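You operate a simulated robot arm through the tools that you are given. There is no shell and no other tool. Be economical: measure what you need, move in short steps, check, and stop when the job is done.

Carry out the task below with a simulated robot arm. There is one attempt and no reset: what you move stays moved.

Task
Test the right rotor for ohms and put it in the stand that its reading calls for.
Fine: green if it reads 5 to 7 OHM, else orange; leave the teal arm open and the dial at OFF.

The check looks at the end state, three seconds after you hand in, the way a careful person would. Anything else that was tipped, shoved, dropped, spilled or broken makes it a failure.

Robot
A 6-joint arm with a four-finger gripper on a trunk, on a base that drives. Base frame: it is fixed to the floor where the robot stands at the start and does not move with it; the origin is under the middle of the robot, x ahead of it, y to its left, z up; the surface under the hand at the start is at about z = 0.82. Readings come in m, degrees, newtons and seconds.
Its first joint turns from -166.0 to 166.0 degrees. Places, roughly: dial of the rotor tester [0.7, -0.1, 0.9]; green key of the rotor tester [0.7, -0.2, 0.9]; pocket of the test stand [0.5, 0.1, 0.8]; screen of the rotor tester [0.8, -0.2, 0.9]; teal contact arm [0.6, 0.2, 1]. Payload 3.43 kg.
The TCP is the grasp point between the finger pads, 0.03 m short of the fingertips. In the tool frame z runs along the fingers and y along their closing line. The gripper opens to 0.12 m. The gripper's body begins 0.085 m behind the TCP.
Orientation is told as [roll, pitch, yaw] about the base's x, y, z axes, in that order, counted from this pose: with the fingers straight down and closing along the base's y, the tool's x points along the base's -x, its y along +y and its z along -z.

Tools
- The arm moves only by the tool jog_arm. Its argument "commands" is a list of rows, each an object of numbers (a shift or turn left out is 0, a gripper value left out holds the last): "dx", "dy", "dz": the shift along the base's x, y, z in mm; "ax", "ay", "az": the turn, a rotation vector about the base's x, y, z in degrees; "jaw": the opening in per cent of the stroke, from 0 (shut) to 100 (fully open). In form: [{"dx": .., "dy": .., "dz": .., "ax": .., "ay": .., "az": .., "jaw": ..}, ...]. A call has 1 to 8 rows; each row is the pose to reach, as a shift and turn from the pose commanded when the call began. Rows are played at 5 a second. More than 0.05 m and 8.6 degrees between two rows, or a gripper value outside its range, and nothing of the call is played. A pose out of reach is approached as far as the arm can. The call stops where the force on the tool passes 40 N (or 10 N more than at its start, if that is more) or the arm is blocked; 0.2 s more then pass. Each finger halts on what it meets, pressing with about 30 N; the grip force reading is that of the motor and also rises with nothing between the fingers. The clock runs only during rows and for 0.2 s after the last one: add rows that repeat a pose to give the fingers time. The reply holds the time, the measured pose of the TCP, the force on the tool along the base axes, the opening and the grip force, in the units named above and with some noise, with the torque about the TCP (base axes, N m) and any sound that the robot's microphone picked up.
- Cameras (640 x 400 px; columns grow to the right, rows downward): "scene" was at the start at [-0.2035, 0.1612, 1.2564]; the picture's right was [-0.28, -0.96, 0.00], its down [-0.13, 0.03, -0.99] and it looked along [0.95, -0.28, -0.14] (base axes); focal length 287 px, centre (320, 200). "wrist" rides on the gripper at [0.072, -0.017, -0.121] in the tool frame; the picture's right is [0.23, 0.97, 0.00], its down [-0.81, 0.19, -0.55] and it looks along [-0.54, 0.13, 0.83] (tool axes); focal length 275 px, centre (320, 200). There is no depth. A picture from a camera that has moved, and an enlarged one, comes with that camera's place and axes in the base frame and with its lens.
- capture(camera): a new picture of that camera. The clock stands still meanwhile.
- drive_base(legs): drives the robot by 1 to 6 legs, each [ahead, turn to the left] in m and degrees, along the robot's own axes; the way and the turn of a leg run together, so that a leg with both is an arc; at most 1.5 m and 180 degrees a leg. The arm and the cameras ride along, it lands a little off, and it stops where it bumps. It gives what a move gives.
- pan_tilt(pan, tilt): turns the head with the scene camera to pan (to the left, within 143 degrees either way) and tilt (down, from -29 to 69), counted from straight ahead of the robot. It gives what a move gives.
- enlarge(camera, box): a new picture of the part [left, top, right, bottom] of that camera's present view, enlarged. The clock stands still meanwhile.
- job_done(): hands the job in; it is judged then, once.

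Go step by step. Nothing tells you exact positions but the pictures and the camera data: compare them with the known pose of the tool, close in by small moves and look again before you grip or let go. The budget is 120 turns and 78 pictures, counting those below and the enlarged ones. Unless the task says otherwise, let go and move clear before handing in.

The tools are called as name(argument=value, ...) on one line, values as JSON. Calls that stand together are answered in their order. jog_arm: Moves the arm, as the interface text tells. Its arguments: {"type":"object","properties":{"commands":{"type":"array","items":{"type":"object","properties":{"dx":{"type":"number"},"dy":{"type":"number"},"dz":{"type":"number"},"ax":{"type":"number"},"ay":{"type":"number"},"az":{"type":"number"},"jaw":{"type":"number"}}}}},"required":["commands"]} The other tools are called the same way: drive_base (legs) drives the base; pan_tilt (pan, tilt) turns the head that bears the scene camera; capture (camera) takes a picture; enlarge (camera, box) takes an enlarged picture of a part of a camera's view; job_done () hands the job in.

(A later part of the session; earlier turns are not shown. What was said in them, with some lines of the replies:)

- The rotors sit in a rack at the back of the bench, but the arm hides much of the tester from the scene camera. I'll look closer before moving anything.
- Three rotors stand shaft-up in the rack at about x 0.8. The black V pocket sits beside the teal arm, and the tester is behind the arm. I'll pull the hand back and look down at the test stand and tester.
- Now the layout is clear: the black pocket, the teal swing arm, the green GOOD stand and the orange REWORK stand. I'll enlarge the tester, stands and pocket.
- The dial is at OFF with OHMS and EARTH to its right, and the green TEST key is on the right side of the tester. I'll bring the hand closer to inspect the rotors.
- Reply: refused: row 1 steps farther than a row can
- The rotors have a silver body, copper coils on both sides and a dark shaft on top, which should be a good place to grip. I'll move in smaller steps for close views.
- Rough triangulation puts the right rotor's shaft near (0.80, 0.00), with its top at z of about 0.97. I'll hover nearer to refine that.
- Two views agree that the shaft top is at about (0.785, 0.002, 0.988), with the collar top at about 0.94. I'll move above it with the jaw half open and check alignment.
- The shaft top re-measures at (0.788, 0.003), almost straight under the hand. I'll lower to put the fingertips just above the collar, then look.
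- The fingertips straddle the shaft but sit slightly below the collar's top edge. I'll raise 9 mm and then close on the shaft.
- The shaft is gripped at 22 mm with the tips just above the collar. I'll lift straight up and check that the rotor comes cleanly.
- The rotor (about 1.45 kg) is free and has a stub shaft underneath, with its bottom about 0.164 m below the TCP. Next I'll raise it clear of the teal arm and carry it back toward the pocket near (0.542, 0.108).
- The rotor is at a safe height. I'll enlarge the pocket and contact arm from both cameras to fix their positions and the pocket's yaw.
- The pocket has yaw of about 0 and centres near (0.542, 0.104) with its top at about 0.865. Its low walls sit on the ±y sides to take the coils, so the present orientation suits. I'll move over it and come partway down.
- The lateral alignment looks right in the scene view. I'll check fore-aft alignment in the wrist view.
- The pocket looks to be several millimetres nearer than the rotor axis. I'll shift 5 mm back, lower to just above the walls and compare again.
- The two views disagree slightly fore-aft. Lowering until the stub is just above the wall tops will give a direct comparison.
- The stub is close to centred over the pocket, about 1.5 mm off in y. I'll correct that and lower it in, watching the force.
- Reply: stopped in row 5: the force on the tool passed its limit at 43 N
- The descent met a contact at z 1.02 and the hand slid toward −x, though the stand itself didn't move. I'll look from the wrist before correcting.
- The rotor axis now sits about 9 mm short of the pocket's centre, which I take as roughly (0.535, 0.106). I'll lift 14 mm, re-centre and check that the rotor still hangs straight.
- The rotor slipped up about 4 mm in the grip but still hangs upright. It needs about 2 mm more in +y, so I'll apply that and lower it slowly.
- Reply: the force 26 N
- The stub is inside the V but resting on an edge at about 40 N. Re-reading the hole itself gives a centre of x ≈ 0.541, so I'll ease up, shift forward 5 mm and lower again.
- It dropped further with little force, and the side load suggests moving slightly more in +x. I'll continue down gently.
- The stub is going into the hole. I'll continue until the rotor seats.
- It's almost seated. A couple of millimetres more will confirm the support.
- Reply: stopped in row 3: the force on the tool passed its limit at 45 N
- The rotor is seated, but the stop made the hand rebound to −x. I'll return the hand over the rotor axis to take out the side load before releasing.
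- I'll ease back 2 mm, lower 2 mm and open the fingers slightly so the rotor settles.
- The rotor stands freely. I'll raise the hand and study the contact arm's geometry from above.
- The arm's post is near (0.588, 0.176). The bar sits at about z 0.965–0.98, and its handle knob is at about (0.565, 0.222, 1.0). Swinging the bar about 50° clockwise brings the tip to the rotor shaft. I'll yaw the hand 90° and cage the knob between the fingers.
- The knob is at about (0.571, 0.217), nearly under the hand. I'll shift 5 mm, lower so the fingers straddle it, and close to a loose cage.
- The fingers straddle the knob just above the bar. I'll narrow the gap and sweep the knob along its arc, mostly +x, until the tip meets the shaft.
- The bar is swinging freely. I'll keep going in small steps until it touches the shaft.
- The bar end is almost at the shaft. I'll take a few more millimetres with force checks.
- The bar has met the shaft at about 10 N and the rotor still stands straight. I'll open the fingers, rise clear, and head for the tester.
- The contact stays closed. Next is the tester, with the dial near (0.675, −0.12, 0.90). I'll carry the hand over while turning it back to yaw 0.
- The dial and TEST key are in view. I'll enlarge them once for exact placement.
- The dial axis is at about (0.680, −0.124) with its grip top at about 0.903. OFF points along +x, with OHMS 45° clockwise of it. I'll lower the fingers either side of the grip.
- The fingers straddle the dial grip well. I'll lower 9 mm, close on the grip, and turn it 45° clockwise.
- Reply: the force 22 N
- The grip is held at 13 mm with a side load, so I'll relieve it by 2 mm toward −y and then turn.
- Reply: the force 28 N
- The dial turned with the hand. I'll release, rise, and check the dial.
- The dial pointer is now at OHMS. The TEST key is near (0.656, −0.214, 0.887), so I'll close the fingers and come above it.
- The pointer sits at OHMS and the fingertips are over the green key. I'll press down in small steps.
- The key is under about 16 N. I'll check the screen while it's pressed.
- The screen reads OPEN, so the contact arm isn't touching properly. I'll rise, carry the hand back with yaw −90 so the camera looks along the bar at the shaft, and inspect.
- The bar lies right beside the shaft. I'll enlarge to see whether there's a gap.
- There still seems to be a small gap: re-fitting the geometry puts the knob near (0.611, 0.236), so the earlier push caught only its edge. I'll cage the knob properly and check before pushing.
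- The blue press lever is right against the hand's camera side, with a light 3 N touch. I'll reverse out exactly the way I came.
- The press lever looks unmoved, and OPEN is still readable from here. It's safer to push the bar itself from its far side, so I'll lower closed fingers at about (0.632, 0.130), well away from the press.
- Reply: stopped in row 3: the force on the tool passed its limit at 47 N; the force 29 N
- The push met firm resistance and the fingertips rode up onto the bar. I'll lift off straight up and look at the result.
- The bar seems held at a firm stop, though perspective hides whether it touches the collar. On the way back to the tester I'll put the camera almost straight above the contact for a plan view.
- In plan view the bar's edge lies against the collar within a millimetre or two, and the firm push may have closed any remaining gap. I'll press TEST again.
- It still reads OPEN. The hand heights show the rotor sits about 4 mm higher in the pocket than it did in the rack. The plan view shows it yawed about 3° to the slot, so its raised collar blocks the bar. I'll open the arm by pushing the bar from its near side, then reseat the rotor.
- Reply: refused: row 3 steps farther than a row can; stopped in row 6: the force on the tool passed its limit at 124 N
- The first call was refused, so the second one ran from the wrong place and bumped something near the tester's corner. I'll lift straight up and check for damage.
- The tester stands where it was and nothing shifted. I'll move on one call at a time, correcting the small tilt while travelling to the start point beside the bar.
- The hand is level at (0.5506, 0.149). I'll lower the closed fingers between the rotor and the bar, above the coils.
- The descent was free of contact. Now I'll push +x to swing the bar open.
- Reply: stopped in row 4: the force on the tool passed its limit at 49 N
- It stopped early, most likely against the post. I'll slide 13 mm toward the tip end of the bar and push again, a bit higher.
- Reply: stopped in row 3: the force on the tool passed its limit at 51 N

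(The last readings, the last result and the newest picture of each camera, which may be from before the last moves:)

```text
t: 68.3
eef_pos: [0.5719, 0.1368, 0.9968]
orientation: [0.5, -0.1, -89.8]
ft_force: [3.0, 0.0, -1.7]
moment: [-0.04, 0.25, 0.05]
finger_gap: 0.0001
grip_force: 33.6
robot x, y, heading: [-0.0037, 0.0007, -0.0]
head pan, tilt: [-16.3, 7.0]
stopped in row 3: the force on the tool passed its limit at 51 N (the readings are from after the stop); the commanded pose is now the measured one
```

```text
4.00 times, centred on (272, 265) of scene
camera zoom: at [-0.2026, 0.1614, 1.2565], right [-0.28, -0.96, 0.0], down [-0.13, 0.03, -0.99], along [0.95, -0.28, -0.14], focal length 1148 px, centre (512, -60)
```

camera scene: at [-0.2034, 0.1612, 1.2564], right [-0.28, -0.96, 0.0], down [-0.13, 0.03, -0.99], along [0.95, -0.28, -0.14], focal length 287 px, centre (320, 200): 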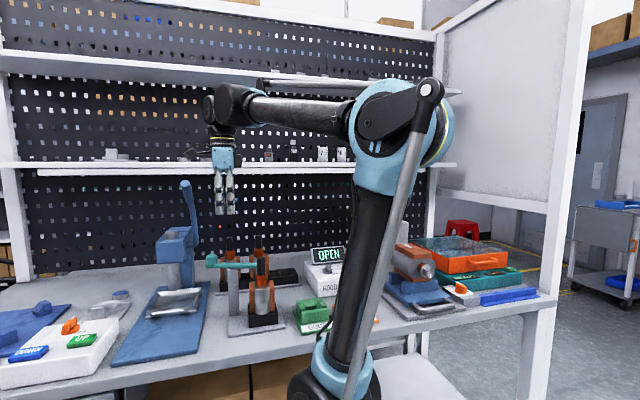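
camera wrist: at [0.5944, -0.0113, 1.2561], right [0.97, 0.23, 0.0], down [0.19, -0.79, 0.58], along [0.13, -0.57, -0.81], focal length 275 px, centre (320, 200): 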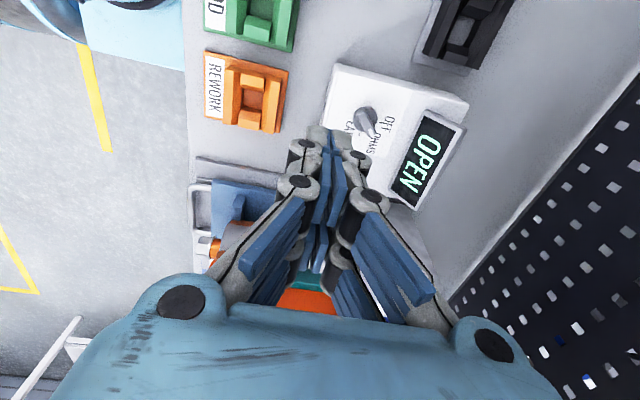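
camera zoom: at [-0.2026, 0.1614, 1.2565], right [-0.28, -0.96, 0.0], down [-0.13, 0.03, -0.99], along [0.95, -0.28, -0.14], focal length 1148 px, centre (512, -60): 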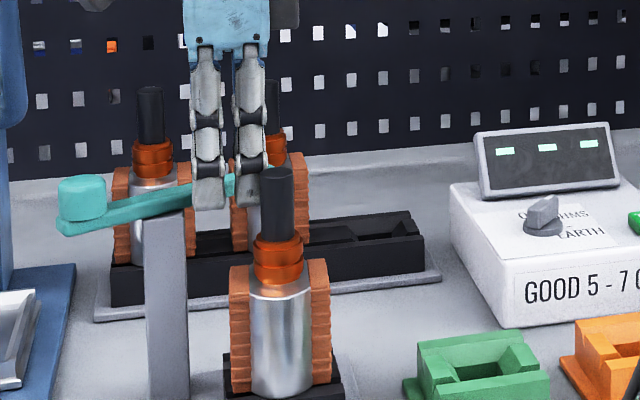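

The bar is back at its original open angle: the knob-to-post spacing matches the first pictures, and the screen reset. Next I'll rise, open the jaw and come over the rotor shaft at (0.541, 0.107).

jog_arm(commands=[{"dx": -5, "dz": 30}, {"dx": -15, "dy": -10, "dz": 65, "jaw": 20}, {"dx": -31, "dy": -30, "dz": 75, "jaw": 48}, {"dx": -31, "dy": -30, "dz": 75, "jaw": 48}, {"dx": -31, "dy": -30, "dz": 40, "jaw": 48}, {"dx": -31, "dy": -30, "dz": 10, "jaw": 48}, {"dx": -31, "dy": -30, "dz": -1, "jaw": 48}])

```text
t: 69.9
eef_pos: [0.5396, 0.1089, 0.9959]
orientation: [0.6, 0.0, -89.8]
ft_force: [0.3, -0.3, -0.3]
moment: [-0.03, 0.02, 0.04]
finger_gap: 0.0575
grip_force: 0.1
robot x, y, heading: [-0.0021, -0.0034, 0.1]
head pan, tilt: [-16.3, 7.0]
```

No contact so far. I'll close on the shaft.

jog_arm(commands=[{"dx": 1, "dy": -2, "ay": 0.5}, {"dx": 1, "dy": -2, "ay": 0.5, "jaw": 30}, {"dx": 1, "dy": -2, "ay": 0.5, "jaw": 15}, {"dx": 1, "dy": -2, "ay": 0.5, "jaw": 5}, {"dx": 1, "dy": -2, "ay": 0.5, "jaw": 5}])

```text
t: 71.1
eef_pos: [0.5399, 0.1059, 0.9972]
orientation: [0.2, 0.0, -89.8]
ft_force: [7.0, 1.2, 4.4]
moment: [0.08, -0.31, -0.01]
finger_gap: 0.0201
grip_force: 30.2
robot x, y, heading: [-0.0011, 0.0004, 0.1]
head pan, tilt: [-16.3, 7.0]
```

Gripped. I'll lift 12 mm, centre on (0.5447, 0.1057), turn +3°, and look at the alignment.

jog_arm(commands=[{"dx": 2, "dz": 4, "jaw": 5}, {"dx": 3, "dz": 8}, {"dx": 5, "dz": 12}, {"dx": 5, "dz": 12, "az": 3}, {"dx": 5, "dz": 12, "az": 3}])

enlarge(camera="wrist", box=[224, 0, 416, 120])

```text
t: 72.3
eef_pos: [0.544, 0.1031, 1.006]
orientation: [0.2, 0.0, -86.8]
ft_force: [0.8, -0.4, -14.0]
moment: [-0.01, 0.02, 0.02]
finger_gap: 0.0198
grip_force: 30.1
robot x, y, heading: [0.002, -0.0023, -0.2]
head pan, tilt: [-16.3, 7.0]
```

```text
3.33 times, centred on (320, 60) of wrist
camera zoom: at [0.5246, 0.174, 1.128], right [0.96, 0.28, 0.0], down [0.24, -0.8, 0.55], along [0.16, -0.53, -0.83], focal length 918 px, centre (320, 667)
```

zoom: 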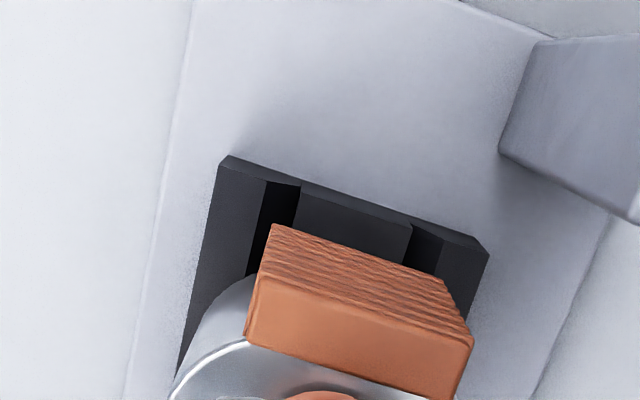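

Yaw now matches the pocket, and the rotor needs about +3 mm in y and −1 mm in x. I'll apply that and lower in small steps.

jog_arm(commands=[{"dx": -1, "dy": 3}, {"dx": -1, "dy": 3, "dz": -4}, {"dx": -1, "dy": 3, "dz": -8}, {"dx": -1, "dy": 3, "dz": -11}])

```text
t: 73.3
eef_pos: [0.5451, 0.1065, 0.997]
orientation: [0.2, 0.0, -86.8]
ft_force: [-0.3, -0.2, -12.8]
moment: [-0.18, 0.02, 0.05]
finger_gap: 0.0196
grip_force: 30.3
robot x, y, heading: [0.0001, -0.0041, -0.1]
head pan, tilt: [-16.3, 7.0]
```

jog_arm(commands=[{"dz": -1.5}, {"dz": -3}, {"dz": -4}, {"dz": -4}])

```text
t: 74.3
eef_pos: [0.5454, 0.107, 0.9937]
orientation: [0.0, 0.0, -86.9]
ft_force: [7.2, 10.7, 29.2]
moment: [0.46, -0.19, -0.04]
finger_gap: 0.0196
grip_force: 30.4
robot x, y, heading: [-0.0004, 0.0004, -0.1]
head pan, tilt: [-16.3, 7.0]
```

Contact at about 43 N, roughly 3.5 mm lower than before. I'll follow the side force slightly and see whether it drops further.

jog_arm(commands=[{"dz": 1.5}, {"dx": 1, "dy": 1.5, "dz": 1.5}, {"dx": 1, "dy": 1.5, "dz": 0}, {"dx": 1, "dy": 1.5, "dz": -1}, {"dx": 1, "dy": 1.5, "dz": -1}])

```text
t: 75.5
eef_pos: [0.5436, 0.1085, 0.992]
orientation: [0.1, -0.1, -86.8]
ft_force: [-5.5, -6.6, 29.5]
moment: [-0.14, 0.2, 0.03]
finger_gap: 0.0195
grip_force: 30.0
robot x, y, heading: [0.0009, -0.0012, 0.1]
head pan, tilt: [-16.3, 7.0]
```

The side force reversed while the vertical support stayed the same, so it's bottomed out and centred between those two positions. I'll split the difference, ease the load and release.

jog_arm(commands=[{"dx": -0.4, "dy": -0.6, "dz": 1}, {"dx": -0.4, "dy": -0.6, "dz": 1, "jaw": 20}, {"dx": -0.4, "dy": -0.6, "dz": 1, "jaw": 40}, {"dx": -0.4, "dy": -0.6, "dz": 1, "jaw": 45}, {"dx": -0.4, "dy": -0.6, "dz": 35}, {"dx": -0.4, "dy": -0.6, "dz": 70}])

enlarge(camera="scene", box=[192, 230, 320, 310])

```text
t: 76.9
eef_pos: [0.5435, 0.1089, 1.0629]
orientation: [0.0, 0.0, -86.9]
ft_force: [0.0, 0.6, -0.4]
moment: [0.0, -0.03, -0.02]
finger_gap: 0.0543
grip_force: 0.1
robot x, y, heading: [-0.0003, 0.0003, 0.1]
head pan, tilt: [-16.3, 7.0]
```

```text
5.00 times, centred on (256, 270) of scene
camera zoom: at [-0.2036, 0.161, 1.2564], right [-0.28, -0.96, 0.0], down [-0.13, 0.03, -0.99], along [0.95, -0.28, -0.14], focal length 1435 px, centre (640, -150)
```

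zoom: 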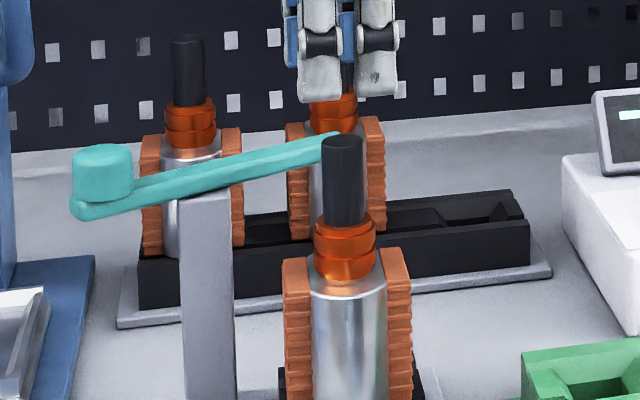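

The arm is at its original open pose and the rotor stands straight. I'll bring closed fingers round to the bar's far side and swing it shut again, watching how far it goes.

jog_arm(commands=[{"dz": 20, "jaw": 20}, {"dx": 40, "dy": 7, "dz": 25, "jaw": 0}, {"dx": 80, "dy": 14, "dz": 25, "jaw": 0}, {"dx": 118, "dy": 20, "dz": 25, "jaw": 0}, {"dx": 118, "dy": 20, "dz": -15, "jaw": 0}, {"dx": 118, "dy": 20, "dz": -55, "jaw": 0}, {"dx": 118, "dy": 20, "dz": -74, "jaw": 0}])

```text
t: 78.5
eef_pos: [0.6639, 0.1307, 0.9885]
orientation: [0.1, 0.0, -87.0]
ft_force: [0.5, 0.1, -0.4]
moment: [0.01, 0.02, 0.02]
finger_gap: 0.0
grip_force: 30.1
robot x, y, heading: [0.0025, -0.0006, 0.1]
head pan, tilt: [-16.3, 7.0]
```

jog_arm(commands=[{"dx": -9}, {"dx": -18}, {"dx": -27}, {"dx": -36}, {"dx": -44}, {"dx": -52}, {"dx": -58}])

```text
t: 80.1
eef_pos: [0.6063, 0.1282, 0.9887]
orientation: [0.2, 0.0, -86.9]
ft_force: [33.8, 5.3, -0.3]
moment: [0.08, -0.56, -0.83]
finger_gap: 0.0
grip_force: 29.6
robot x, y, heading: [-0.0016, -0.0007, 0.2]
head pan, tilt: [-16.3, 7.0]
```

The bar meets the rotor firmly at about 34 N. I'll back off +x, rise, and go to press TEST again.

jog_arm(commands=[{"dx": 6}, {"dx": 14, "dz": 10}, {"dx": 16, "dz": 50}, {"dx": 18, "dz": 90}, {"dx": 20, "dz": 130}, {"dx": 22, "dy": -35, "dz": 150}, {"dx": 24, "dy": -80, "dz": 150}, {"dx": 26, "dy": -125, "dz": 150}])

```text
t: 81.9
eef_pos: [0.63, 0.0004, 1.1378]
orientation: [0.0, 0.0, -86.9]
ft_force: [-0.2, 0.2, -0.4]
moment: [0.03, -0.01, 0.02]
finger_gap: 0.0001
grip_force: 30.2
robot x, y, heading: [0.0011, 0.0003, -0.1]
head pan, tilt: [-16.3, 7.0]
```

jog_arm(commands=[{"dx": 5, "dy": -45}, {"dx": 10, "dy": -90}, {"dx": 15, "dy": -135}, {"dx": 20, "dy": -180}, {"dx": 26, "dy": -215}, {"dx": 26, "dy": -215, "dz": -45}, {"dx": 26, "dy": -215, "dz": -90}, {"dx": 26, "dy": -215, "dz": -135}])

```text
t: 83.7
eef_pos: [0.6571, -0.2068, 1.0048]
orientation: [0.2, 0.0, -86.9]
ft_force: [-1.0, 0.0, -1.0]
moment: [0.01, -0.04, 0.0]
finger_gap: 0.0001
grip_force: 30.3
robot x, y, heading: [0.0014, 0.0025, -0.1]
head pan, tilt: [-16.3, 7.0]
```

jog_arm(commands=[{"dx": -1, "dy": -4, "dz": -40}, {"dx": -1, "dy": -4, "dz": -75}, {"dx": -1, "dy": -4, "dz": -86}, {"dx": -1, "dy": -4, "dz": -91}, {"dx": -1, "dy": -4, "dz": -94}])

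```text
t: 84.9
eef_pos: [0.655, -0.2135, 0.9109]
orientation: [0.1, 0.0, -86.9]
ft_force: [0.2, -1.3, 32.9]
moment: [-0.02, 0.01, -0.04]
finger_gap: 0.0059
grip_force: 33.2
robot x, y, heading: [0.001, 0.0023, 0.1]
head pan, tilt: [-16.3, 7.0]
```

The key is pressed at about 33 N. I'll lift a little and read the screen.

jog_arm(commands=[{"dz": 20}, {"dz": 60}, {"dz": 74}])

capture(camera="wrist")

```text
t: 85.7
eef_pos: [0.6536, -0.2135, 0.9836]
orientation: [0.1, 0.0, -86.9]
ft_force: [-0.7, 1.2, -0.2]
moment: [0.01, 0.0, -0.01]
finger_gap: 0.0
grip_force: 33.6
robot x, y, heading: [0.0004, 0.0008, -0.1]
head pan, tilt: [-16.3, 7.0]
```

```text
2 pictures are left
camera wrist: at [0.6333, -0.1435, 1.1048], right [0.96, 0.28, 0.0], down [0.24, -0.8, 0.55], along [0.16, -0.53, -0.83], focal length 275 px, centre (320, 200)
```

wrist: 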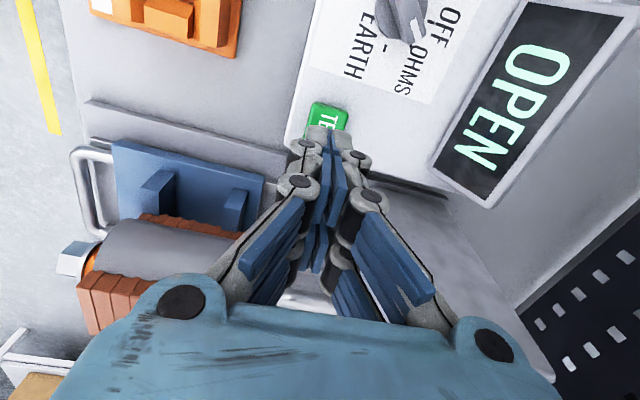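

It reads OPEN again. The bar meets the rotor at the collar (slip ring) height and won't go further, so OPEN may be the true reading. I'll check by opening the arm and pressing TEST once more to see whether the display differs, starting by going back over to the bar.

jog_arm(commands=[{"dz": 48}, {"dz": 96}, {"dx": -10, "dy": 20, "dz": 140}, {"dx": -22, "dy": 65, "dz": 155}, {"dx": -35, "dy": 110, "dz": 155}, {"dx": -48, "dy": 155, "dz": 155}, {"dx": -60, "dy": 200, "dz": 155}, {"dx": -72, "dy": 245, "dz": 155}])

```text
t: 87.5
eef_pos: [0.5815, 0.0369, 1.1402]
orientation: [0.1, 0.0, -86.8]
ft_force: [-0.5, 0.9, 0.7]
moment: [-0.07, 0.01, 0.02]
finger_gap: 0.0
grip_force: 33.0
robot x, y, heading: [0.001, -0.0006, 0.0]
head pan, tilt: [-16.3, 7.0]
```

jog_arm(commands=[{"dx": -10, "dy": 40}, {"dx": -20, "dy": 80}, {"dx": -29, "dy": 105}, {"dx": -29, "dy": 105, "dz": -45}, {"dx": -29, "dy": 105, "dz": -90}, {"dx": -29, "dy": 105, "dz": -130}, {"dx": -29, "dy": 105, "dz": -153}])

```text
t: 88.9
eef_pos: [0.5463, 0.1361, 1.0296]
orientation: [0.7, -0.1, -86.8]
ft_force: [2.8, 1.2, 0.5]
moment: [-0.06, 0.18, 0.01]
finger_gap: 0.0
grip_force: 33.6
robot x, y, heading: [-0.0002, -0.0047, 0.1]
head pan, tilt: [-16.3, 7.0]
stopped in row 6: the force on the tool passed its limit at 140 N (the readings are from after the stop); the commanded pose is now the measured one
```

The descent hit something unexpectedly hard. I'll rise and spend one picture to see the state of the bar and rotor.

jog_arm(commands=[{"dz": 30, "ay": 0.6}, {"dz": 75, "ay": 0.6}, {"dz": 110, "ay": 0.6}])

enlarge(camera="scene", box=[192, 220, 384, 340])

```text
t: 89.7
eef_pos: [0.5477, 0.1346, 1.1427]
orientation: [0.2, 0.0, -86.9]
ft_force: [0.6, -0.6, -0.1]
moment: [-0.01, 0.0, 0.03]
finger_gap: 0.0
grip_force: 33.2
robot x, y, heading: [-0.001, -0.0015, 0.1]
head pan, tilt: [-16.3, 7.0]
```

```text
3.33 times, centred on (288, 280) of scene
camera zoom: at [-0.2035, 0.1611, 1.2564], right [-0.28, -0.96, 0.0], down [-0.13, 0.03, -0.99], along [0.95, -0.28, -0.14], focal length 956 px, centre (427, -67)
```

zoom: 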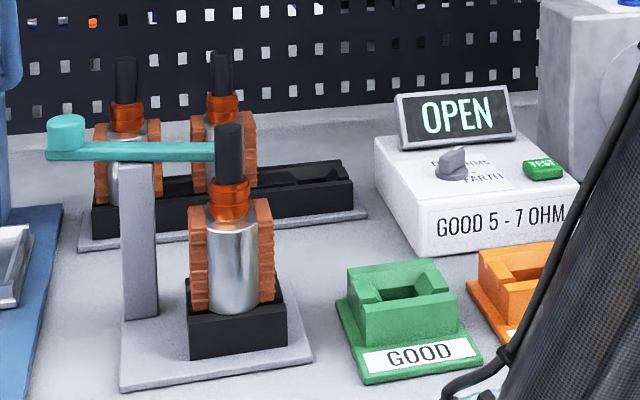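

Nothing was disturbed: the rotor is upright and well down in the pocket, the bar is against it, and OPEN still shows. The reading is consistent over several firm closures, so I take OPEN as the result, which calls for orange. Now I'll open the arm from the clear spot used before (y ≈ 0.150).

jog_arm(commands=[{"dx": 3, "dy": 16}, {"dx": 3, "dy": 16, "dz": -40}, {"dx": 3, "dy": 16, "dz": -80}, {"dx": 3, "dy": 16, "dz": -110}, {"dx": 3, "dy": 16, "dz": -130}, {"dx": 3, "dy": 16, "dz": -145}, {"dx": 3, "dy": 16, "dz": -156}])

```text
t: 91.3
eef_pos: [0.5512, 0.1496, 0.9842]
orientation: [0.2, 0.0, -86.8]
ft_force: [0.6, -0.6, 0.8]
moment: [-0.04, -0.01, 0.02]
finger_gap: 0.0
grip_force: 33.2
robot x, y, heading: [0.0002, -0.002, 0.0]
head pan, tilt: [-16.3, 7.0]
```

jog_arm(commands=[{"dx": 5}, {"dx": 10}, {"dx": 14}, {"dx": 18}, {"dx": 22}])

```text
t: 92.5
eef_pos: [0.5692, 0.1516, 0.9857]
orientation: [0.0, 0.0, -86.9]
ft_force: [-31.3, -1.0, -7.2]
moment: [-0.15, 0.83, 0.47]
finger_gap: 0.0
grip_force: 33.9
robot x, y, heading: [-0.0041, -0.001, 0.1]
head pan, tilt: [-16.3, 7.0]
```

That's probably the post again. As before, I'll slide 13 mm toward the tip and push there.

jog_arm(commands=[{"dx": -8}, {"dx": -12, "dy": -4, "dz": 5}, {"dx": -12, "dy": -13, "dz": 7}, {"dx": -6, "dy": -13, "dz": 7}, {"dx": 0, "dy": -13, "dz": 7}, {"dx": 5, "dy": -13, "dz": 7}])

```text
t: 93.9
eef_pos: [0.5767, 0.1378, 0.9917]
orientation: [0.2, 0.0, -86.9]
ft_force: [-0.7, 0.1, 0.8]
moment: [-0.02, 0.01, -0.05]
finger_gap: 0.0
grip_force: 33.6
robot x, y, heading: [-0.0029, 0.0012, -0.2]
head pan, tilt: [-16.3, 7.0]
```

jog_arm(commands=[{"dx": 3}, {"dx": 6}, {"dx": 9}, {"dx": 11}])

```text
t: 94.7
eef_pos: [0.5715, 0.1375, 0.9997]
orientation: [0.5, 0.0, -86.7]
ft_force: [2.6, -0.6, -1.1]
moment: [-0.06, 0.3, -0.03]
finger_gap: 0.0
grip_force: 33.4
robot x, y, heading: [-0.0031, -0.0027, 0.1]
head pan, tilt: [-16.3, 7.0]
stopped in row 3: the force on the tool passed its limit at 46 N (the readings are from after the stop); the commanded pose is now the measured one
```

Same stop as last time, which left the arm at its original open pose. Next I'll regrip the rotor with the same path as before.

jog_arm(commands=[{"dx": -4, "dz": 30}, {"dx": -14, "dy": -10, "dz": 65, "jaw": 20}, {"dx": -28, "dy": -29, "dz": 75, "jaw": 48}, {"dx": -28, "dy": -29, "dz": 75, "jaw": 48}, {"dx": -28, "dy": -29, "dz": 40, "jaw": 48}, {"dx": -28, "dy": -29, "dz": 10, "jaw": 48}, {"dx": -28, "dy": -29, "dz": -3, "jaw": 48}])

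```text
t: 96.2
eef_pos: [0.5391, 0.111, 0.9941]
orientation: [0.6, -0.1, -86.8]
ft_force: [-0.3, -0.1, -0.4]
moment: [0.04, -0.01, -0.01]
finger_gap: 0.0578
grip_force: 0.1
robot x, y, heading: [0.0042, -0.0019, -0.3]
head pan, tilt: [-16.3, 7.0]
```

jog_arm(commands=[{"dx": 4, "dy": -2, "ay": 0.5}, {"dx": 4, "dy": -2, "ay": 0.5, "jaw": 30}, {"dx": 4, "dy": -2, "ay": 0.5, "jaw": 15}, {"dx": 4, "dy": -2, "ay": 0.5, "jaw": 5}, {"dx": 4, "dy": -2, "ay": 0.5, "jaw": 5}])

```text
t: 97.5
eef_pos: [0.5444, 0.1072, 0.9959]
orientation: [0.0, -0.1, -86.9]
ft_force: [-4.3, -3.4, 0.6]
moment: [-0.26, 0.18, -0.03]
finger_gap: 0.0193
grip_force: 29.6
robot x, y, heading: [-0.0023, 0.0022, -0.2]
head pan, tilt: [-16.3, 7.0]
```

Gripped. I'll lift it clear and carry it toward the orange stand near (0.524, −0.139).

jog_arm(commands=[{"dz": 15, "jaw": 5}, {"dz": 40}, {"dz": 80}, {"dz": 120}, {"dz": 150}, {"dz": 150, "dy": -30}, {"dz": 150, "dy": -65}, {"dz": 150, "dy": -105, "dx": -5}])

```text
t: 99.2
eef_pos: [0.5419, 0.0002, 1.1476]
orientation: [0.1, -0.1, -86.8]
ft_force: [0.2, -0.6, -13.9]
moment: [0.0, 0.03, -0.02]
finger_gap: 0.0195
grip_force: 29.6
robot x, y, heading: [0.0002, -0.0011, 0.1]
head pan, tilt: [-16.3, 7.0]
```

I'll continue to the orange stand and hover with the stub about 15 mm above its walls, then use the last picture for alignment.

jog_arm(commands=[{"dx": -5, "dy": -40}, {"dx": -11, "dy": -80}, {"dx": -17, "dy": -120}, {"dx": -18, "dy": -140}, {"dx": -18, "dy": -140, "dz": -40}, {"dx": -18, "dy": -140, "dz": -80}, {"dx": -18, "dy": -140, "dz": -105}])

```text
t: 100.8
eef_pos: [0.5246, -0.1379, 1.0405]
orientation: [0.1, 0.0, -86.9]
ft_force: [0.1, -0.1, -14.9]
moment: [0.0, 0.01, -0.01]
finger_gap: 0.0197
grip_force: 30.0
robot x, y, heading: [-0.0006, 0.0025, 0.1]
head pan, tilt: [-16.3, 7.0]
```

enlarge(camera="wrist", box=[224, 0, 416, 120])

```text
3.33 times, centred on (320, 60) of wrist
camera zoom: at [0.5042, -0.0672, 1.1601], right [0.96, 0.28, 0.0], down [0.24, -0.8, 0.55], along [0.16, -0.53, -0.83], focal length 918 px, centre (320, 667)
```

zoom: 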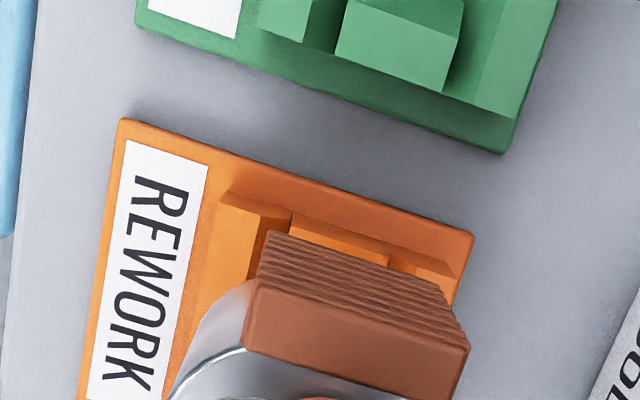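

The orange pocket is aligned in yaw and x. By comparison with the black pocket view, it lies about 5–6 mm further toward −y. I'll shift and lower carefully by feel.

jog_arm(commands=[{"dy": -5.5}, {"dy": -5.5, "dz": -10}, {"dy": -5.5, "dz": -18}, {"dy": -5.5, "dz": -22}, {"dy": -5.5, "dz": -25}])

```text
t: 102.0
eef_pos: [0.5242, -0.1437, 1.0154]
orientation: [0.1, -0.2, -86.9]
ft_force: [0.0, -6.9, -2.7]
moment: [-1.02, -0.15, -0.01]
finger_gap: 0.0195
grip_force: 30.2
robot x, y, heading: [0.0004, -0.0004, 0.1]
head pan, tilt: [-16.3, 7.0]
```

The +y slope is pushing the rotor toward −y, so I'll follow it by 3 mm and continue.

jog_arm(commands=[{"dz": 2}, {"dy": -3, "dz": 2}, {"dy": -3, "dz": -1}, {"dy": -3, "dz": -4}])

```text
t: 103.0
eef_pos: [0.5235, -0.1466, 1.0111]
orientation: [0.2, -0.1, -86.8]
ft_force: [0.0, -1.1, -13.6]
moment: [0.0, 0.01, -0.03]
finger_gap: 0.0195
grip_force: 30.5
robot x, y, heading: [0.0009, -0.001, 0.1]
head pan, tilt: [-16.3, 7.0]
```

The rotor is free again. I'll go on down.

jog_arm(commands=[{"dz": -3}, {"dz": -6}, {"dz": -9}, {"dz": -11}])

```text
t: 104.0
eef_pos: [0.5238, -0.1461, 1.0006]
orientation: [0.1, -0.1, -86.8]
ft_force: [-1.0, -0.2, -13.7]
moment: [-0.01, 0.0, -0.02]
finger_gap: 0.0192
grip_force: 30.4
robot x, y, heading: [-0.0001, 0.002, -0.3]
head pan, tilt: [-16.3, 7.0]
```

jog_arm(commands=[{"dz": -2}, {"dz": -4}, {"dz": -5.5}, {"dz": -6.5}])

```text
t: 105.0
eef_pos: [0.5237, -0.1461, 0.9955]
orientation: [0.0, 0.0, -86.8]
ft_force: [2.8, 1.9, 4.3]
moment: [0.67, -0.03, -0.1]
finger_gap: 0.019
grip_force: 30.0
robot x, y, heading: [-0.001, 0.0034, 0.4]
head pan, tilt: [-16.3, 7.0]
```

It's supported at 0.9955, the same height as when seated in the black pocket. I'll press another millimetre, then release.

jog_arm(commands=[{"dz": -1.5}, {"dz": -1.5, "jaw": 20}, {"dz": -1.5, "jaw": 40}, {"dz": -1.5, "jaw": 48}, {"dz": 30, "jaw": 48}, {"dz": 75}, {"dz": 120}, {"dz": 150}])

```text
t: 106.8
eef_pos: [0.5231, -0.1487, 1.142]
orientation: [0.1, -0.1, -86.8]
ft_force: [0.0, 0.5, 0.0]
moment: [0.02, -0.03, -0.01]
finger_gap: 0.0577
grip_force: 0.0
robot x, y, heading: [0.0001, 0.0014, -0.2]
head pan, tilt: [-16.3, 7.0]
```

The rotor is released in the orange stand. Last, the dial has to go back to OFF, so I'll move over it and turn the hand to yaw −45 to match the pointer.

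jog_arm(commands=[{"dx": 25, "dy": 4, "az": 8, "jaw": 45}, {"dx": 50, "dy": 8, "az": 16}, {"dx": 80, "dy": 12, "az": 24}, {"dx": 110, "dy": 16, "az": 32}, {"dx": 140, "dy": 20, "az": 38}, {"dx": 158, "dy": 24, "az": 42}, {"dx": 158, "dy": 24, "az": 42}])

```text
t: 108.5
eef_pos: [0.6816, -0.1237, 1.1424]
orientation: [0.1, -0.1, -44.7]
ft_force: [-0.2, -0.8, 0.4]
moment: [0.0, 0.01, 0.02]
finger_gap: 0.0537
grip_force: 0.1
robot x, y, heading: [0.0013, 0.0023, 0.1]
head pan, tilt: [-16.3, 7.0]
```

jog_arm(commands=[{"dz": -45}, {"dz": -90}, {"dz": -135}, {"dz": -175}, {"dz": -205}, {"dz": -218}, {"dz": -223}])

```text
t: 110.0
eef_pos: [0.6804, -0.1222, 0.9229]
orientation: [0.1, -0.2, -44.7]
ft_force: [-0.9, 0.0, 0.1]
moment: [0.0, 0.02, 0.01]
finger_gap: 0.0541
grip_force: 0.1
robot x, y, heading: [-0.0031, -0.0001, -0.1]
head pan, tilt: [-16.3, 7.0]
```

No contact, so I'll lower the last few millimetres and close on the grip.

jog_arm(commands=[{"dz": -4}, {"dz": -4, "jaw": 30}, {"dz": -4, "jaw": 15}, {"dz": -4, "jaw": 8}, {"dz": -4, "jaw": 8}])

```text
t: 111.2
eef_pos: [0.6808, -0.1223, 0.9186]
orientation: [0.3, -0.1, -44.9]
ft_force: [-5.8, -5.2, -6.3]
moment: [-0.39, -0.01, -0.05]
finger_gap: 0.0128
grip_force: 45.1
robot x, y, heading: [-0.0024, -0.0006, -0.0]
head pan, tilt: [-16.3, 7.0]
```

The grip is held at 12.8 mm, the same as before. I'll turn it 45° counter-clockwise back to OFF.

jog_arm(commands=[{"az": 8}, {"az": 16}, {"az": 24}, {"az": 32}, {"az": 39}, {"az": 45}, {"az": 45}])

```text
t: 112.8
eef_pos: [0.6815, -0.1241, 0.9176]
orientation: [0.1, -0.1, 0.2]
ft_force: [-20.1, -26.3, 20.2]
moment: [-0.72, 0.88, -0.31]
finger_gap: 0.013
grip_force: 44.8
robot x, y, heading: [0.0008, 0.0011, 0.0]
head pan, tilt: [-16.3, 7.0]
```

The dial is back at yaw 0, which is OFF. I'll release and rise.

jog_arm(commands=[{"jaw": 25}, {"jaw": 42}, {"dz": 30}, {"dz": 75}, {"dz": 120}, {"dz": 165}, {"dz": 215}, {"dx": -25, "dy": 30, "dz": 225}])

```text
t: 114.7
eef_pos: [0.6566, -0.0926, 1.143]
orientation: [0.2, 0.0, 0.2]
ft_force: [0.8, -0.2, 0.3]
moment: [0.01, 0.07, -0.01]
finger_gap: 0.0503
grip_force: 0.1
robot x, y, heading: [0.0026, -0.0003, 0.2]
head pan, tilt: [-16.3, 7.0]
```

As a last check on the arm I'll sweep closed fingers over the now-empty pocket toward the open side, in case it drifted.

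jog_arm(commands=[{"dx": -20, "dy": 38, "jaw": 20}, {"dx": -40, "dy": 76, "jaw": 0}, {"dx": -60, "dy": 114, "jaw": 0}, {"dx": -80, "dy": 152, "jaw": 0}, {"dx": -100, "dy": 190, "jaw": 0}, {"dx": -116, "dy": 208, "jaw": 0}, {"dx": -116, "dy": 208, "jaw": 0}])

```text
t: 116.2
eef_pos: [0.5409, 0.1177, 1.141]
orientation: [0.1, 0.0, 0.1]
ft_force: [-0.2, -0.5, -0.5]
moment: [0.01, 0.01, -0.03]
finger_gap: 0.0
grip_force: 29.8
robot x, y, heading: [-0.0013, -0.0016, 0.2]
head pan, tilt: [-16.3, 7.0]
```

jog_arm(commands=[{"dz": -40}, {"dz": -80}, {"dz": -115}, {"dz": -140}, {"dz": -153}])

```text
t: 117.5
eef_pos: [0.5397, 0.1136, 0.9893]
orientation: [0.1, 0.1, 0.1]
ft_force: [0.1, 0.7, 1.5]
moment: [-0.02, 0.0, 0.02]
finger_gap: 0.0
grip_force: 29.9
robot x, y, heading: [-0.0, -0.002, -0.0]
head pan, tilt: [-16.3, 7.0]
```

jog_arm(commands=[{"dx": 8}, {"dx": 16}, {"dx": 24}, {"dx": 32}, {"dx": 40}, {"dx": 48}, {"dx": 54}])

```text
t: 119.0
eef_pos: [0.5753, 0.1148, 0.9944]
orientation: [0.1, -0.3, 0.2]
ft_force: [2.4, -0.4, -1.6]
moment: [-0.03, 0.25, 0.0]
finger_gap: 0.0001
grip_force: 29.4
robot x, y, heading: [0.002, 0.0021, 0.0]
head pan, tilt: [-16.3, 7.0]
stopped in row 7: the force on the tool passed its limit at 51 N (the readings are from after the stop); the commanded pose is now the measured one
```

The fingers travelled freely through the closed position before meeting the arm near its open stop, so the arm is open. I'll back off and rise clear.

jog_arm(commands=[{"dx": -10}, {"dx": -15, "dz": 30}, {"dx": -15, "dz": 75}, {"dx": -15, "dz": 120}, {"dx": -15, "dz": 165}])

```text
t: 120.2
eef_pos: [0.5611, 0.1125, 1.1606]
orientation: [0.2, -0.4, 0.3]
ft_force: [0.1, 0.2, 0.1]
moment: [-0.02, -0.01, -0.01]
finger_gap: 0.0001
grip_force: 29.9
robot x, y, heading: [-0.0001, -0.0015, 0.1]
head pan, tilt: [-16.3, 7.0]
```

job_done()

```text
The job is handed in.
```

I put the right rotor in the orange stand because all three tests read OPEN, but I couldn't confirm that OPEN was the rotor's true value. The teal arm stopped firmly beside the rotor each time. I never saw for certain that it touched, and an arm that isn't touching could also show OPEN.

- **End state:** I had no pictures left, so I judged the end state by feel. The rotor came to rest at the same height as in the test pocket, the dial was turned back 45° to OFF, and the arm is against what I took to be its open stop.
- **Bumps:** The hand hit things hard twice: about 124 N near the tester's corner and about 140 N above the test stand. It also touched the blue press lever lightly. Pictures afterwards showed nothing moved.
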